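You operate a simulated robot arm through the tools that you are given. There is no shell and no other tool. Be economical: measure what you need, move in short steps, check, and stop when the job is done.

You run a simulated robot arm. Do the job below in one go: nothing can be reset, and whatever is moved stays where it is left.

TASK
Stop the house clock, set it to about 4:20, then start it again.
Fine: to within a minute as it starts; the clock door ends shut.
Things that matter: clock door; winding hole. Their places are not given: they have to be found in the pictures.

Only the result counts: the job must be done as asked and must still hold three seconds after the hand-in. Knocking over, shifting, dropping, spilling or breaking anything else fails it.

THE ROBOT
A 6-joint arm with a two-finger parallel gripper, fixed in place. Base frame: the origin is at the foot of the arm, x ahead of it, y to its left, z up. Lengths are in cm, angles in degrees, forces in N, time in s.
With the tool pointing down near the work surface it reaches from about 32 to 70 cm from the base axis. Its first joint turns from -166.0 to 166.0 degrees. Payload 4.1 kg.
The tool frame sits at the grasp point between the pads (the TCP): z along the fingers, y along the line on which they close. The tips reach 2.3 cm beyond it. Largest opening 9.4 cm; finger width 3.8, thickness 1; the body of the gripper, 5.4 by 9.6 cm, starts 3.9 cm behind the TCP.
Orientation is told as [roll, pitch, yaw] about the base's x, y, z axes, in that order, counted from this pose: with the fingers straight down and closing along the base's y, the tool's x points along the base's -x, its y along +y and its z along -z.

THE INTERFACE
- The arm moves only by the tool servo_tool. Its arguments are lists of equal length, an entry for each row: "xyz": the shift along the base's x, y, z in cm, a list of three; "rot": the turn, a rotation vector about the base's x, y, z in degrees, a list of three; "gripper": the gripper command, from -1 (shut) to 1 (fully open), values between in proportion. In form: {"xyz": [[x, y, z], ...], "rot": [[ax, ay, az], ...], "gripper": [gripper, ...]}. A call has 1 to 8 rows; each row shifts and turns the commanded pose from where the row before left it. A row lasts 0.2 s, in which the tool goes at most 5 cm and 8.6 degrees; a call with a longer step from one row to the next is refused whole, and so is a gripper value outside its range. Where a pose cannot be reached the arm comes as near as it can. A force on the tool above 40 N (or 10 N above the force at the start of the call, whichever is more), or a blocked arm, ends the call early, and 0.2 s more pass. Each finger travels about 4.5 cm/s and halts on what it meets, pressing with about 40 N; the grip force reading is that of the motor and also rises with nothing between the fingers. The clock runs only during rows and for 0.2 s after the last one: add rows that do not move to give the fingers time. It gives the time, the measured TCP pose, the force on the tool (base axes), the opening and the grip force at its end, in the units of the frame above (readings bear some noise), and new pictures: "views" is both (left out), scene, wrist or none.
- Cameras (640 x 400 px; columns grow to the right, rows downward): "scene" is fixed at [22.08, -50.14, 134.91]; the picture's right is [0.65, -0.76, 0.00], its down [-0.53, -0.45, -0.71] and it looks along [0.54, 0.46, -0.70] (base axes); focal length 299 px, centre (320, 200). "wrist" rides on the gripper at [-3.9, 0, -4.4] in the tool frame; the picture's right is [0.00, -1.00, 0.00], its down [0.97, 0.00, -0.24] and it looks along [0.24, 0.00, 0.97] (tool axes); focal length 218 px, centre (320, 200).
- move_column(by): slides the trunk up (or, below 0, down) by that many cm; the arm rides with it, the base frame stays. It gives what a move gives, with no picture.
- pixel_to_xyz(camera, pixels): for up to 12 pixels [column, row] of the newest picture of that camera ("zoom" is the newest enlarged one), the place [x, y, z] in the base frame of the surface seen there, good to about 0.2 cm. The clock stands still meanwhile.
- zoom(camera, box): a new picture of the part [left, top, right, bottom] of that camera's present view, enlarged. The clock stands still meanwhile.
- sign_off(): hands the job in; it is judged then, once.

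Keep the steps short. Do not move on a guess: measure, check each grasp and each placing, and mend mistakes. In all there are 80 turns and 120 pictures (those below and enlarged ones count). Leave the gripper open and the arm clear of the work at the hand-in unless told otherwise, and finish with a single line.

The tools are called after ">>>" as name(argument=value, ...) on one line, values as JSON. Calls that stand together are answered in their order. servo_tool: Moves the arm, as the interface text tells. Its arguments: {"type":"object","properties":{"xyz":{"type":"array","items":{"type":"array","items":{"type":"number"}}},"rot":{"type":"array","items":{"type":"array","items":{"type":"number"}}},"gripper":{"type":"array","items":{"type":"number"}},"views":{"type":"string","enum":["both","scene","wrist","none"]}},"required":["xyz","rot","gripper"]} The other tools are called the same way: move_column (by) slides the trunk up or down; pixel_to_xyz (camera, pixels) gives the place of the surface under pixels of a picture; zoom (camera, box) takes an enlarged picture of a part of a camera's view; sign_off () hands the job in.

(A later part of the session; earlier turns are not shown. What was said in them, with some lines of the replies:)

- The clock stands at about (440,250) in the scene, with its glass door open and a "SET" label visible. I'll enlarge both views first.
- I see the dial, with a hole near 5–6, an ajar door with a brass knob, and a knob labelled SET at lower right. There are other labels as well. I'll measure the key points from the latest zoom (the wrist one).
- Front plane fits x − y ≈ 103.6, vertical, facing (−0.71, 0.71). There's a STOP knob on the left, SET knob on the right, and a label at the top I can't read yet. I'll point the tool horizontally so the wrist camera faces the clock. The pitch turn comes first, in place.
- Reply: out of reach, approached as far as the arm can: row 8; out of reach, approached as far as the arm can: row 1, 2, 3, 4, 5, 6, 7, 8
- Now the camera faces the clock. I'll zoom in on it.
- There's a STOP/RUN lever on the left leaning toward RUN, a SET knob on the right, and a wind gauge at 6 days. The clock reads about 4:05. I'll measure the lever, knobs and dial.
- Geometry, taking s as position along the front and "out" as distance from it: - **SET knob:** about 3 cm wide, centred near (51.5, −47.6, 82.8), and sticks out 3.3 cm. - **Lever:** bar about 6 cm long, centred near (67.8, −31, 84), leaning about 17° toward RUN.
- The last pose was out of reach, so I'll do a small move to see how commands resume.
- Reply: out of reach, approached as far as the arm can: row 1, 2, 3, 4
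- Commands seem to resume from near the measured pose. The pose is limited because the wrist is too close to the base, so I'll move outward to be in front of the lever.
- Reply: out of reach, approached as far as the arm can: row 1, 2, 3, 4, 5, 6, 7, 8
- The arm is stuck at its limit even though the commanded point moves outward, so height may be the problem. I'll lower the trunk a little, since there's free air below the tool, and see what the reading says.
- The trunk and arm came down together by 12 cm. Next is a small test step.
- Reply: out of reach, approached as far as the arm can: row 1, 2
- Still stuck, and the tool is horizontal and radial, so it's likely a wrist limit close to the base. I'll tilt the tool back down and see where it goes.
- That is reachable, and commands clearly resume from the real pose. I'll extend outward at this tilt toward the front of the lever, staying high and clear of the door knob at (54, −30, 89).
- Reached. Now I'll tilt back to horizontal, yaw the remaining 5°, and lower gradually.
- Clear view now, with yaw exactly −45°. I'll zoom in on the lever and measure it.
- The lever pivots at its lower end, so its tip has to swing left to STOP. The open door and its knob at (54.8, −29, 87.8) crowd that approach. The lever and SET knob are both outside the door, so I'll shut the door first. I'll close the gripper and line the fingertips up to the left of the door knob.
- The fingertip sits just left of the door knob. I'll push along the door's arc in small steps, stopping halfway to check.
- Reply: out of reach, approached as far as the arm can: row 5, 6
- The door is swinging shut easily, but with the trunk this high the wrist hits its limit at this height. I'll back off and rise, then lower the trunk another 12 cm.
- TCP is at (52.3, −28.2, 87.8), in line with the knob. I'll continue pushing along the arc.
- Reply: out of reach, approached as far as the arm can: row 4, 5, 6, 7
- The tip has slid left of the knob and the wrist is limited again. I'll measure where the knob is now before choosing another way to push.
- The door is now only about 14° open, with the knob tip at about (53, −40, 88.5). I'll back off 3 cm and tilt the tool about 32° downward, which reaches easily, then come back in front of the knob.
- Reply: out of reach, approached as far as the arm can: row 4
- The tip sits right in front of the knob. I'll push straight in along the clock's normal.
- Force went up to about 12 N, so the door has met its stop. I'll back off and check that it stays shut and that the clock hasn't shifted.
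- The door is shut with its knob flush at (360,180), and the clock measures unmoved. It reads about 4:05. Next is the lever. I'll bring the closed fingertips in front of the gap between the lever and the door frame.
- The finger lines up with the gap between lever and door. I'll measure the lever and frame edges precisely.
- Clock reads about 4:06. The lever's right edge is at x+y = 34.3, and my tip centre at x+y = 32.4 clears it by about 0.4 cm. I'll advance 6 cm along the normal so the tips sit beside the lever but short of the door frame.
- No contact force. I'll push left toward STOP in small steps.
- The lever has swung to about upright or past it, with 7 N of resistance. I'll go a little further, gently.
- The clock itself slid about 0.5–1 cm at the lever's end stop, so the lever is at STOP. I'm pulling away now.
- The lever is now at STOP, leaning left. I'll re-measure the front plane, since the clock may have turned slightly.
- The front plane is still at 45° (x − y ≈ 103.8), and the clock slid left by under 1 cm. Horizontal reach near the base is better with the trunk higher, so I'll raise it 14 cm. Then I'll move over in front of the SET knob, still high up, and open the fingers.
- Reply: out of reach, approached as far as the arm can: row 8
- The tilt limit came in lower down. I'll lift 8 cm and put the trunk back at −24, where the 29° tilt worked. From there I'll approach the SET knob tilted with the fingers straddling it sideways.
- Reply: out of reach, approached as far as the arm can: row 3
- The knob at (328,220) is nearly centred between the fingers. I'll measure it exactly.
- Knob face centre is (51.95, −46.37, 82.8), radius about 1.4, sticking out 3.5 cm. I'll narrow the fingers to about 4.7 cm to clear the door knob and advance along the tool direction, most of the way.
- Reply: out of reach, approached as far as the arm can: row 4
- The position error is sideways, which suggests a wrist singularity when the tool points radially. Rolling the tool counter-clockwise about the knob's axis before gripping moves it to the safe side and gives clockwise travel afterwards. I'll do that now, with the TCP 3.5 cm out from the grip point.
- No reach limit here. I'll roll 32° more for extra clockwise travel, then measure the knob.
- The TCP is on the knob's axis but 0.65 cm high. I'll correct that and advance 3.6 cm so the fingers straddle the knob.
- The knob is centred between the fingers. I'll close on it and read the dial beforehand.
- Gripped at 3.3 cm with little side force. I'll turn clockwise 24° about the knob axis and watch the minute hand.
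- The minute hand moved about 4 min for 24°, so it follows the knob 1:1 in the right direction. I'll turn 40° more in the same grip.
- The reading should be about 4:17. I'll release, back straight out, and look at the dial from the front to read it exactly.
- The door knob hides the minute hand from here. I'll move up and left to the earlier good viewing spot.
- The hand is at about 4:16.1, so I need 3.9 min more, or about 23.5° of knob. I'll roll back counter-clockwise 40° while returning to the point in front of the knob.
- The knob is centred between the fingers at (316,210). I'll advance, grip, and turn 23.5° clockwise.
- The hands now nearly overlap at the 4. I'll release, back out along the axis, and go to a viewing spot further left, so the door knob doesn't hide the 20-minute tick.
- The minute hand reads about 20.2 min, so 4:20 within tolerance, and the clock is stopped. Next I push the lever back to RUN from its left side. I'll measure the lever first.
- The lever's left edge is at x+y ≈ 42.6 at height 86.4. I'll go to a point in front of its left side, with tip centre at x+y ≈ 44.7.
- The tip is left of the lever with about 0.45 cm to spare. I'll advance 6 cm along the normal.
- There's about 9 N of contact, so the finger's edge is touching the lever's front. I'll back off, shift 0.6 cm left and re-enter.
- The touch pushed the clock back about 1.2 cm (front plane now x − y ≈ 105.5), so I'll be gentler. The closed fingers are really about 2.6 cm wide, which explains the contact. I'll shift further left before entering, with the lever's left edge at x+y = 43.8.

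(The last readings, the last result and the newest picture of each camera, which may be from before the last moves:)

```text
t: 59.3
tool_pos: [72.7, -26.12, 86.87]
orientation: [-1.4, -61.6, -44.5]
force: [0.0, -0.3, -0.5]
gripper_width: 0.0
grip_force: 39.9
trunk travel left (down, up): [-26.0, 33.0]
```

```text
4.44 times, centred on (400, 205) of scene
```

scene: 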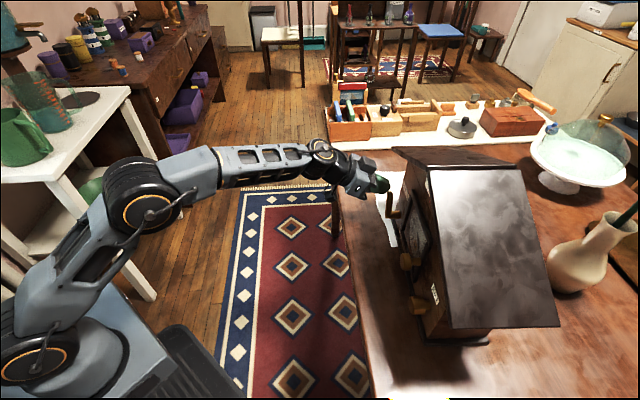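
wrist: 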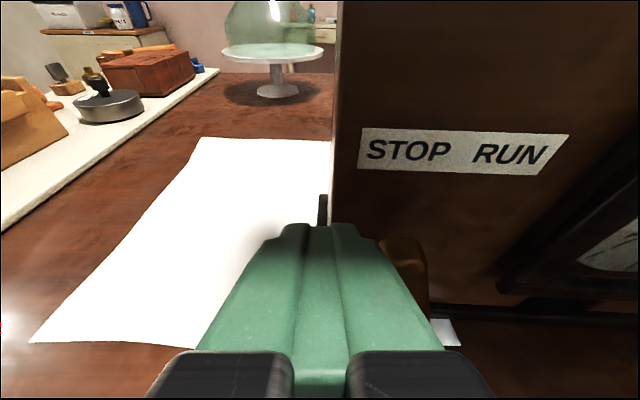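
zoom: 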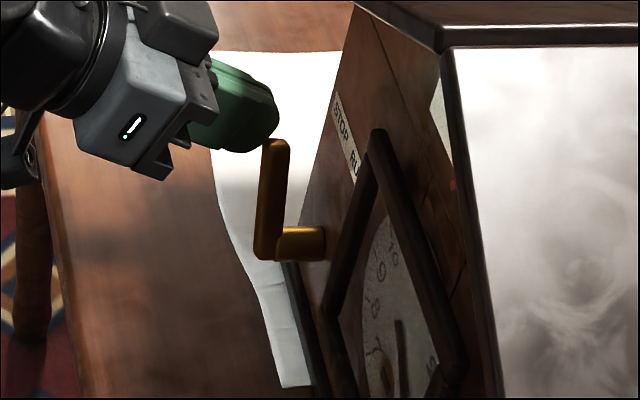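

In position with no force. I'll push right toward RUN in small steps.

>>> servo_tool(xyz=[[-0.4, -0.4, 0], [-0.4, -0.4, 0], [-0.4, -0.4, 0], [-0.4, -0.4, 0], [-0.35, -0.35, 0]], rot=[[0, 0, 0], [0, 0, 0], [0, 0, 0], [0, 0, 0], [0, 0, 0]], gripper=[-1, -1, -1, -1, -1])

>>> zoom(camera="scene", box=[340, 160, 460, 250])

```text
t: 60.5
tool_pos: [70.67, -28.07, 86.91]
orientation: [-1.4, -61.6, -44.3]
force: [-0.4, 0.6, 0.6]
gripper_width: 0.0
grip_force: 39.9
trunk travel left (down, up): [-26.0, 33.0]
```

scene: 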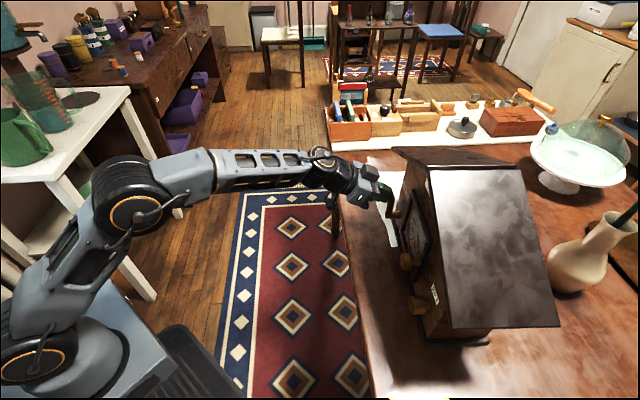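
wrist: 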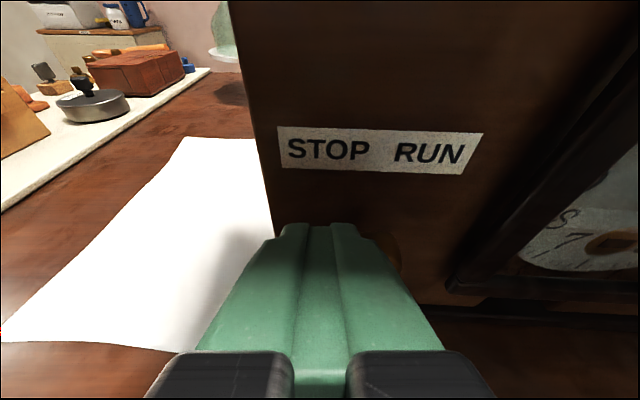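

```text
4.44 times, centred on (400, 205) of scene
```

zoom: 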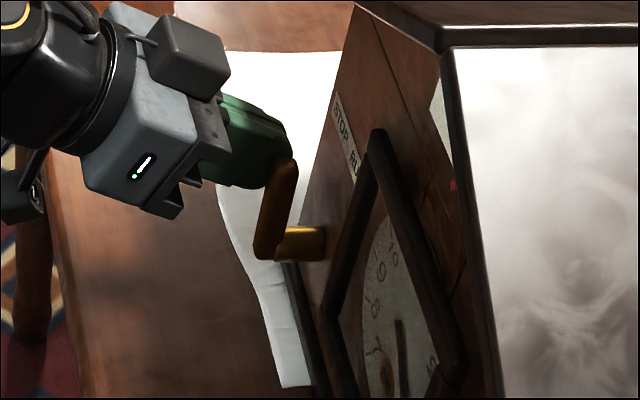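

The lever turns freely and the clock is still. I'll continue in small steps, stopping when the force rises.

>>> servo_tool(xyz=[[-0.25, -0.25, 0], [-0.25, -0.25, 0], [-0.25, -0.25, 0]], rot=[[0, 0, 0], [0, 0, 0], [0, 0, 0]], gripper=[-1, -1, -1])

>>> zoom(camera="scene", box=[340, 160, 460, 250])

```text
t: 61.3
tool_pos: [70.09, -28.92, 86.8]
orientation: [-1.5, -61.5, -44.4]
force: [0.1, -0.1, 0.4]
gripper_width: 0.01
grip_force: 40.2
trunk travel left (down, up): [-26.0, 33.0]
```

scene: 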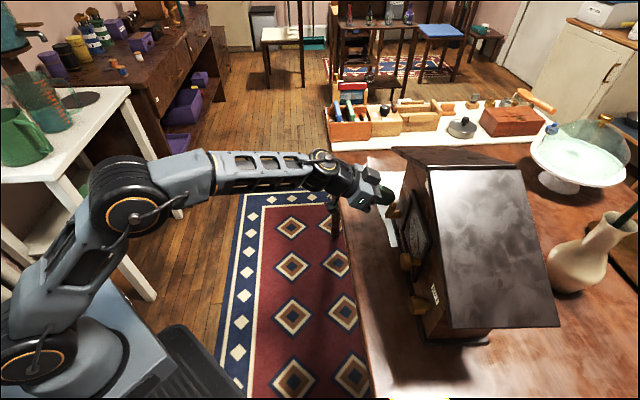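
wrist: 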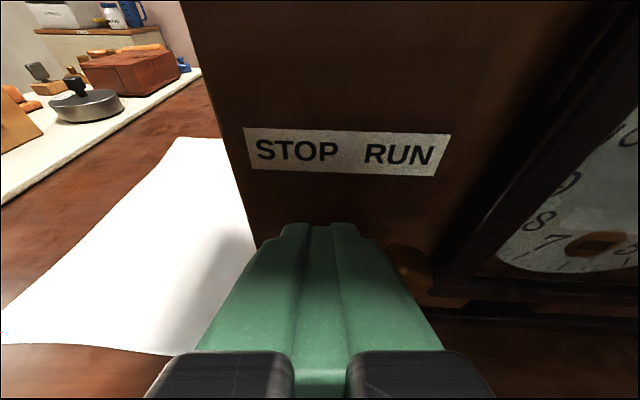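

```text
4.44 times, centred on (400, 205) of scene
```

zoom: 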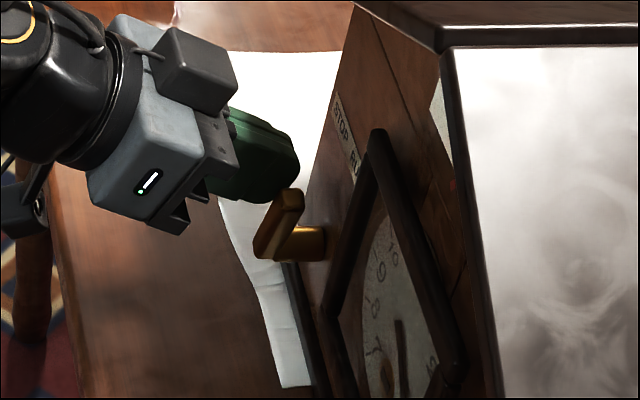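

The lever has snapped over to the RUN side on its own and the force is zero. I'll back away and look.

>>> servo_tool(xyz=[[0.2, 0.2, 0], [-0.9, 0.9, 0.2], [-1.5, 1.5, 0.5], [-2, 2, 0.8], [-3, -1, 0.8], [-3, -1, 0.6]], rot=[[0, 0, 0], [0, 0, 0], [0, 0, 0], [0, 0, 0], [0, 0, 0], [0, 0, 0]], gripper=[-1, -1, -1, -1, -1, -1])

>>> zoom(camera="wrist", box=[240, 80, 560, 280])

```text
t: 62.7
tool_pos: [59.71, -25.98, 89.81]
orientation: [-1.4, -61.5, -44.3]
force: [0.3, 0.6, 0.4]
gripper_width: 0.0
grip_force: 40.0
trunk travel left (down, up): [-26.0, 33.0]
```

scene: 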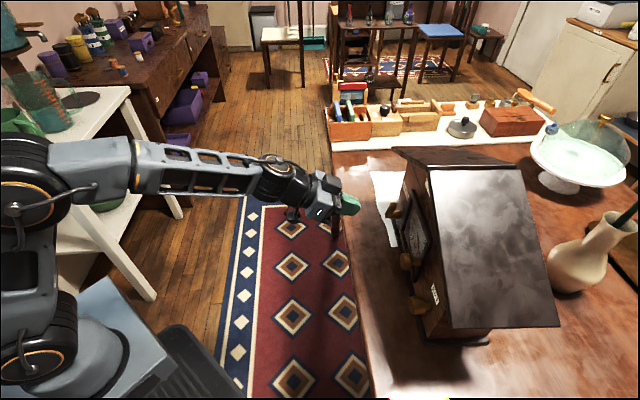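
wrist: 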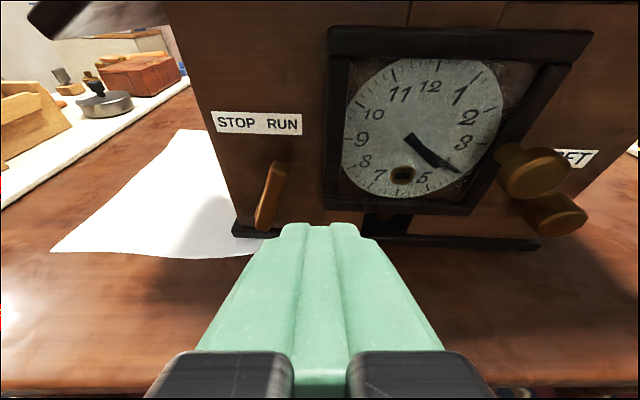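

```text
2.00 times, centred on (400, 180) of wrist
```

zoom: 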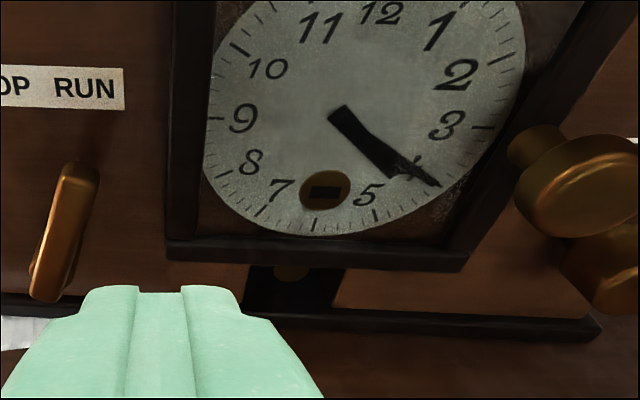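

The lever is at RUN and the hands show about 4:20. I'll back farther off, open the gripper, and check that the pendulum swings, the door is shut and the dial is right.

>>> servo_tool(xyz=[[-1, 1, 0.5], [-1.5, 0.5, 1], [-2, 0, 1], [-2, 0, 1]], rot=[[0, 0, 0], [0, 0, 0], [0, 0, 0], [0, 0, 0]], gripper=[-0.5, 0, 0.3, 0.3], views="wrist")

>>> zoom(camera="wrist", box=[220, 70, 460, 240])

>>> servo_tool(xyz=[[0, 0, 0]], rot=[[0, 0, 0]], gripper=[0.3], views="wrist")

>>> zoom(camera="wrist", box=[220, 70, 460, 240])

```text
t: 63.7
tool_pos: [53.33, -24.82, 93.41]
orientation: [-1.5, -61.6, -44.4]
force: [-0.4, 0.0, 0.8]
gripper_width: 6.11
grip_force: 0.0
trunk travel left (down, up): [-26.0, 33.0]
```

wrist: 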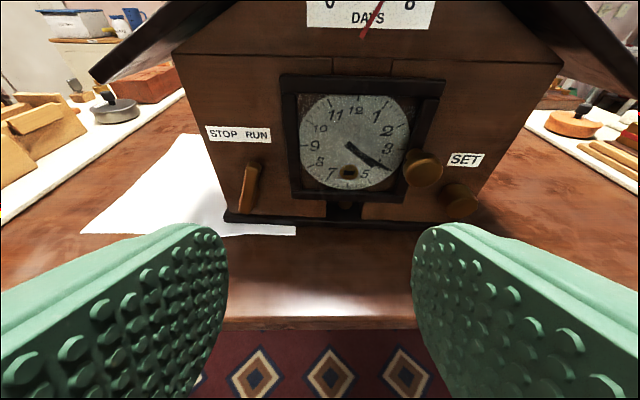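

```text
2.35 times, centred on (340, 155) of wrist
```

zoom: 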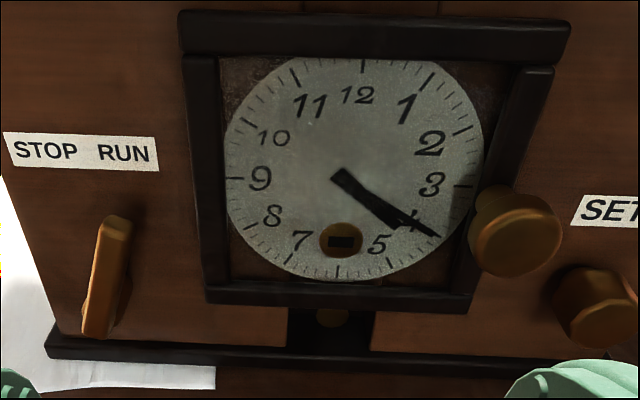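

```text
t: 64.1
tool_pos: [53.22, -24.65, 93.35]
orientation: [-1.4, -61.6, -44.4]
force: [0.3, 0.2, -0.9]
gripper_width: 6.13
grip_force: 0.0
trunk travel left (down, up): [-26.0, 33.0]
```

wrist: 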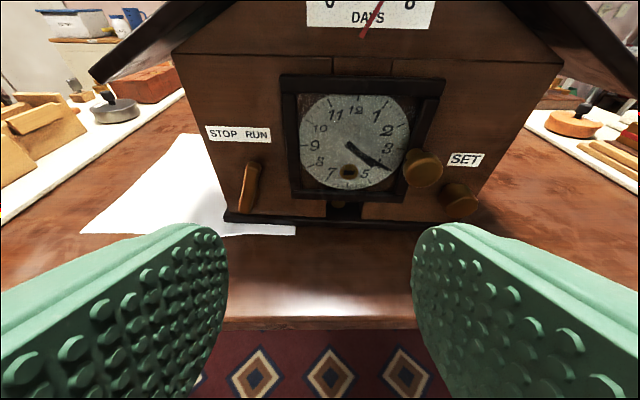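

```text
2.35 times, centred on (340, 155) of wrist
```

zoom: 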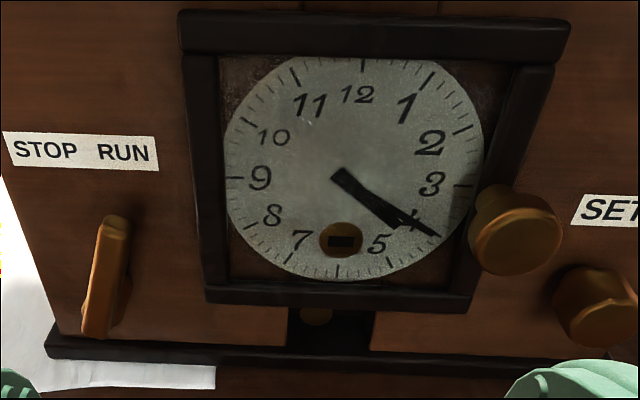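

The pendulum bob moved between the two pictures, from (333,318) to (317,315), so the clock is running. It reads about 4:20. Last, I'll check that the door is flush against the front.

>>> pixel_to_xyz(camera="wrist", pixels=[[289, 110], [292, 180], [437, 100], [425, 145], [398, 190], [240, 110], [470, 135], [255, 170], [244, 205]])

>>> zoom(camera="scene", box=[370, 150, 470, 340])

```text
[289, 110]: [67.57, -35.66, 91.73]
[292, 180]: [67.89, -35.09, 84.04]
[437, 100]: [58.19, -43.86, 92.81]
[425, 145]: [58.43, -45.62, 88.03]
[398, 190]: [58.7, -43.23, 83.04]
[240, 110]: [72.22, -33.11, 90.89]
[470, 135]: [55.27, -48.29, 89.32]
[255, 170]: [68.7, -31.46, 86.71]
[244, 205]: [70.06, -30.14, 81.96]
```

```text
2.11 times, centred on (420, 245) of scene
```

zoom: 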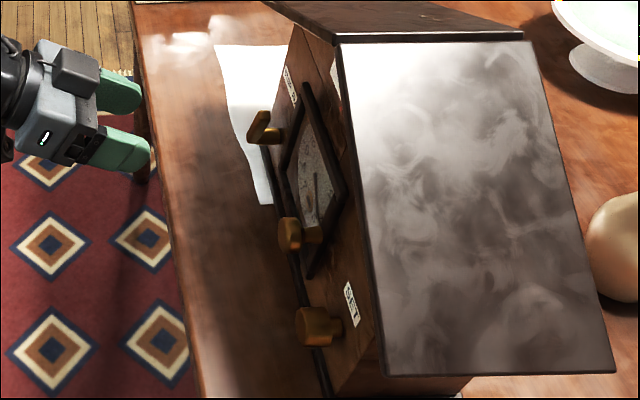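

The door frame stands 1.3–1.4 cm out at both its hinge and knob sides, so it's parallel and shut. The lever leans 22° to RUN. I'll open the gripper fully, back away and hand in.

>>> servo_tool(xyz=[[-1, 1.5, 1.5], [-1, 2, 2], [-1, 2, 2]], rot=[[0, 0, 0], [0, 0, 0], [0, 0, 0]], gripper=[1, 1, 1], views="scene")

>>> sign_off()

```text
t: 64.9
tool_pos: [50.09, -19.16, 98.95]
orientation: [-1.5, -61.5, -44.4]
force: [0.1, 0.1, 0.0]
gripper_width: 9.39
grip_force: 0.1
trunk travel left (down, up): [-26.0, 33.0]
```

scene: 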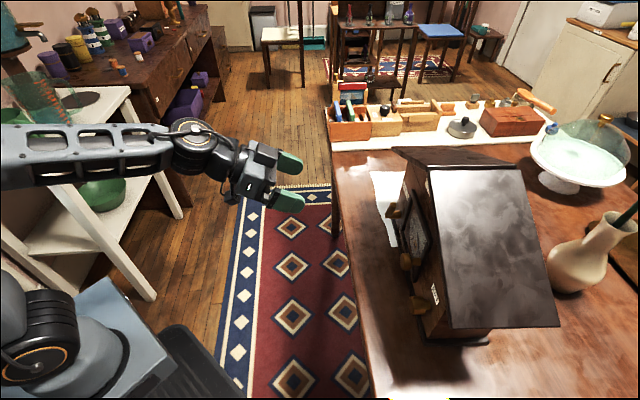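

```text
The job is handed in.
```

The clock was stopped, set to about 4:20 and restarted with its pendulum swinging and its door shut, but the clock itself slid about 1.5 cm on the table while I worked the lever.
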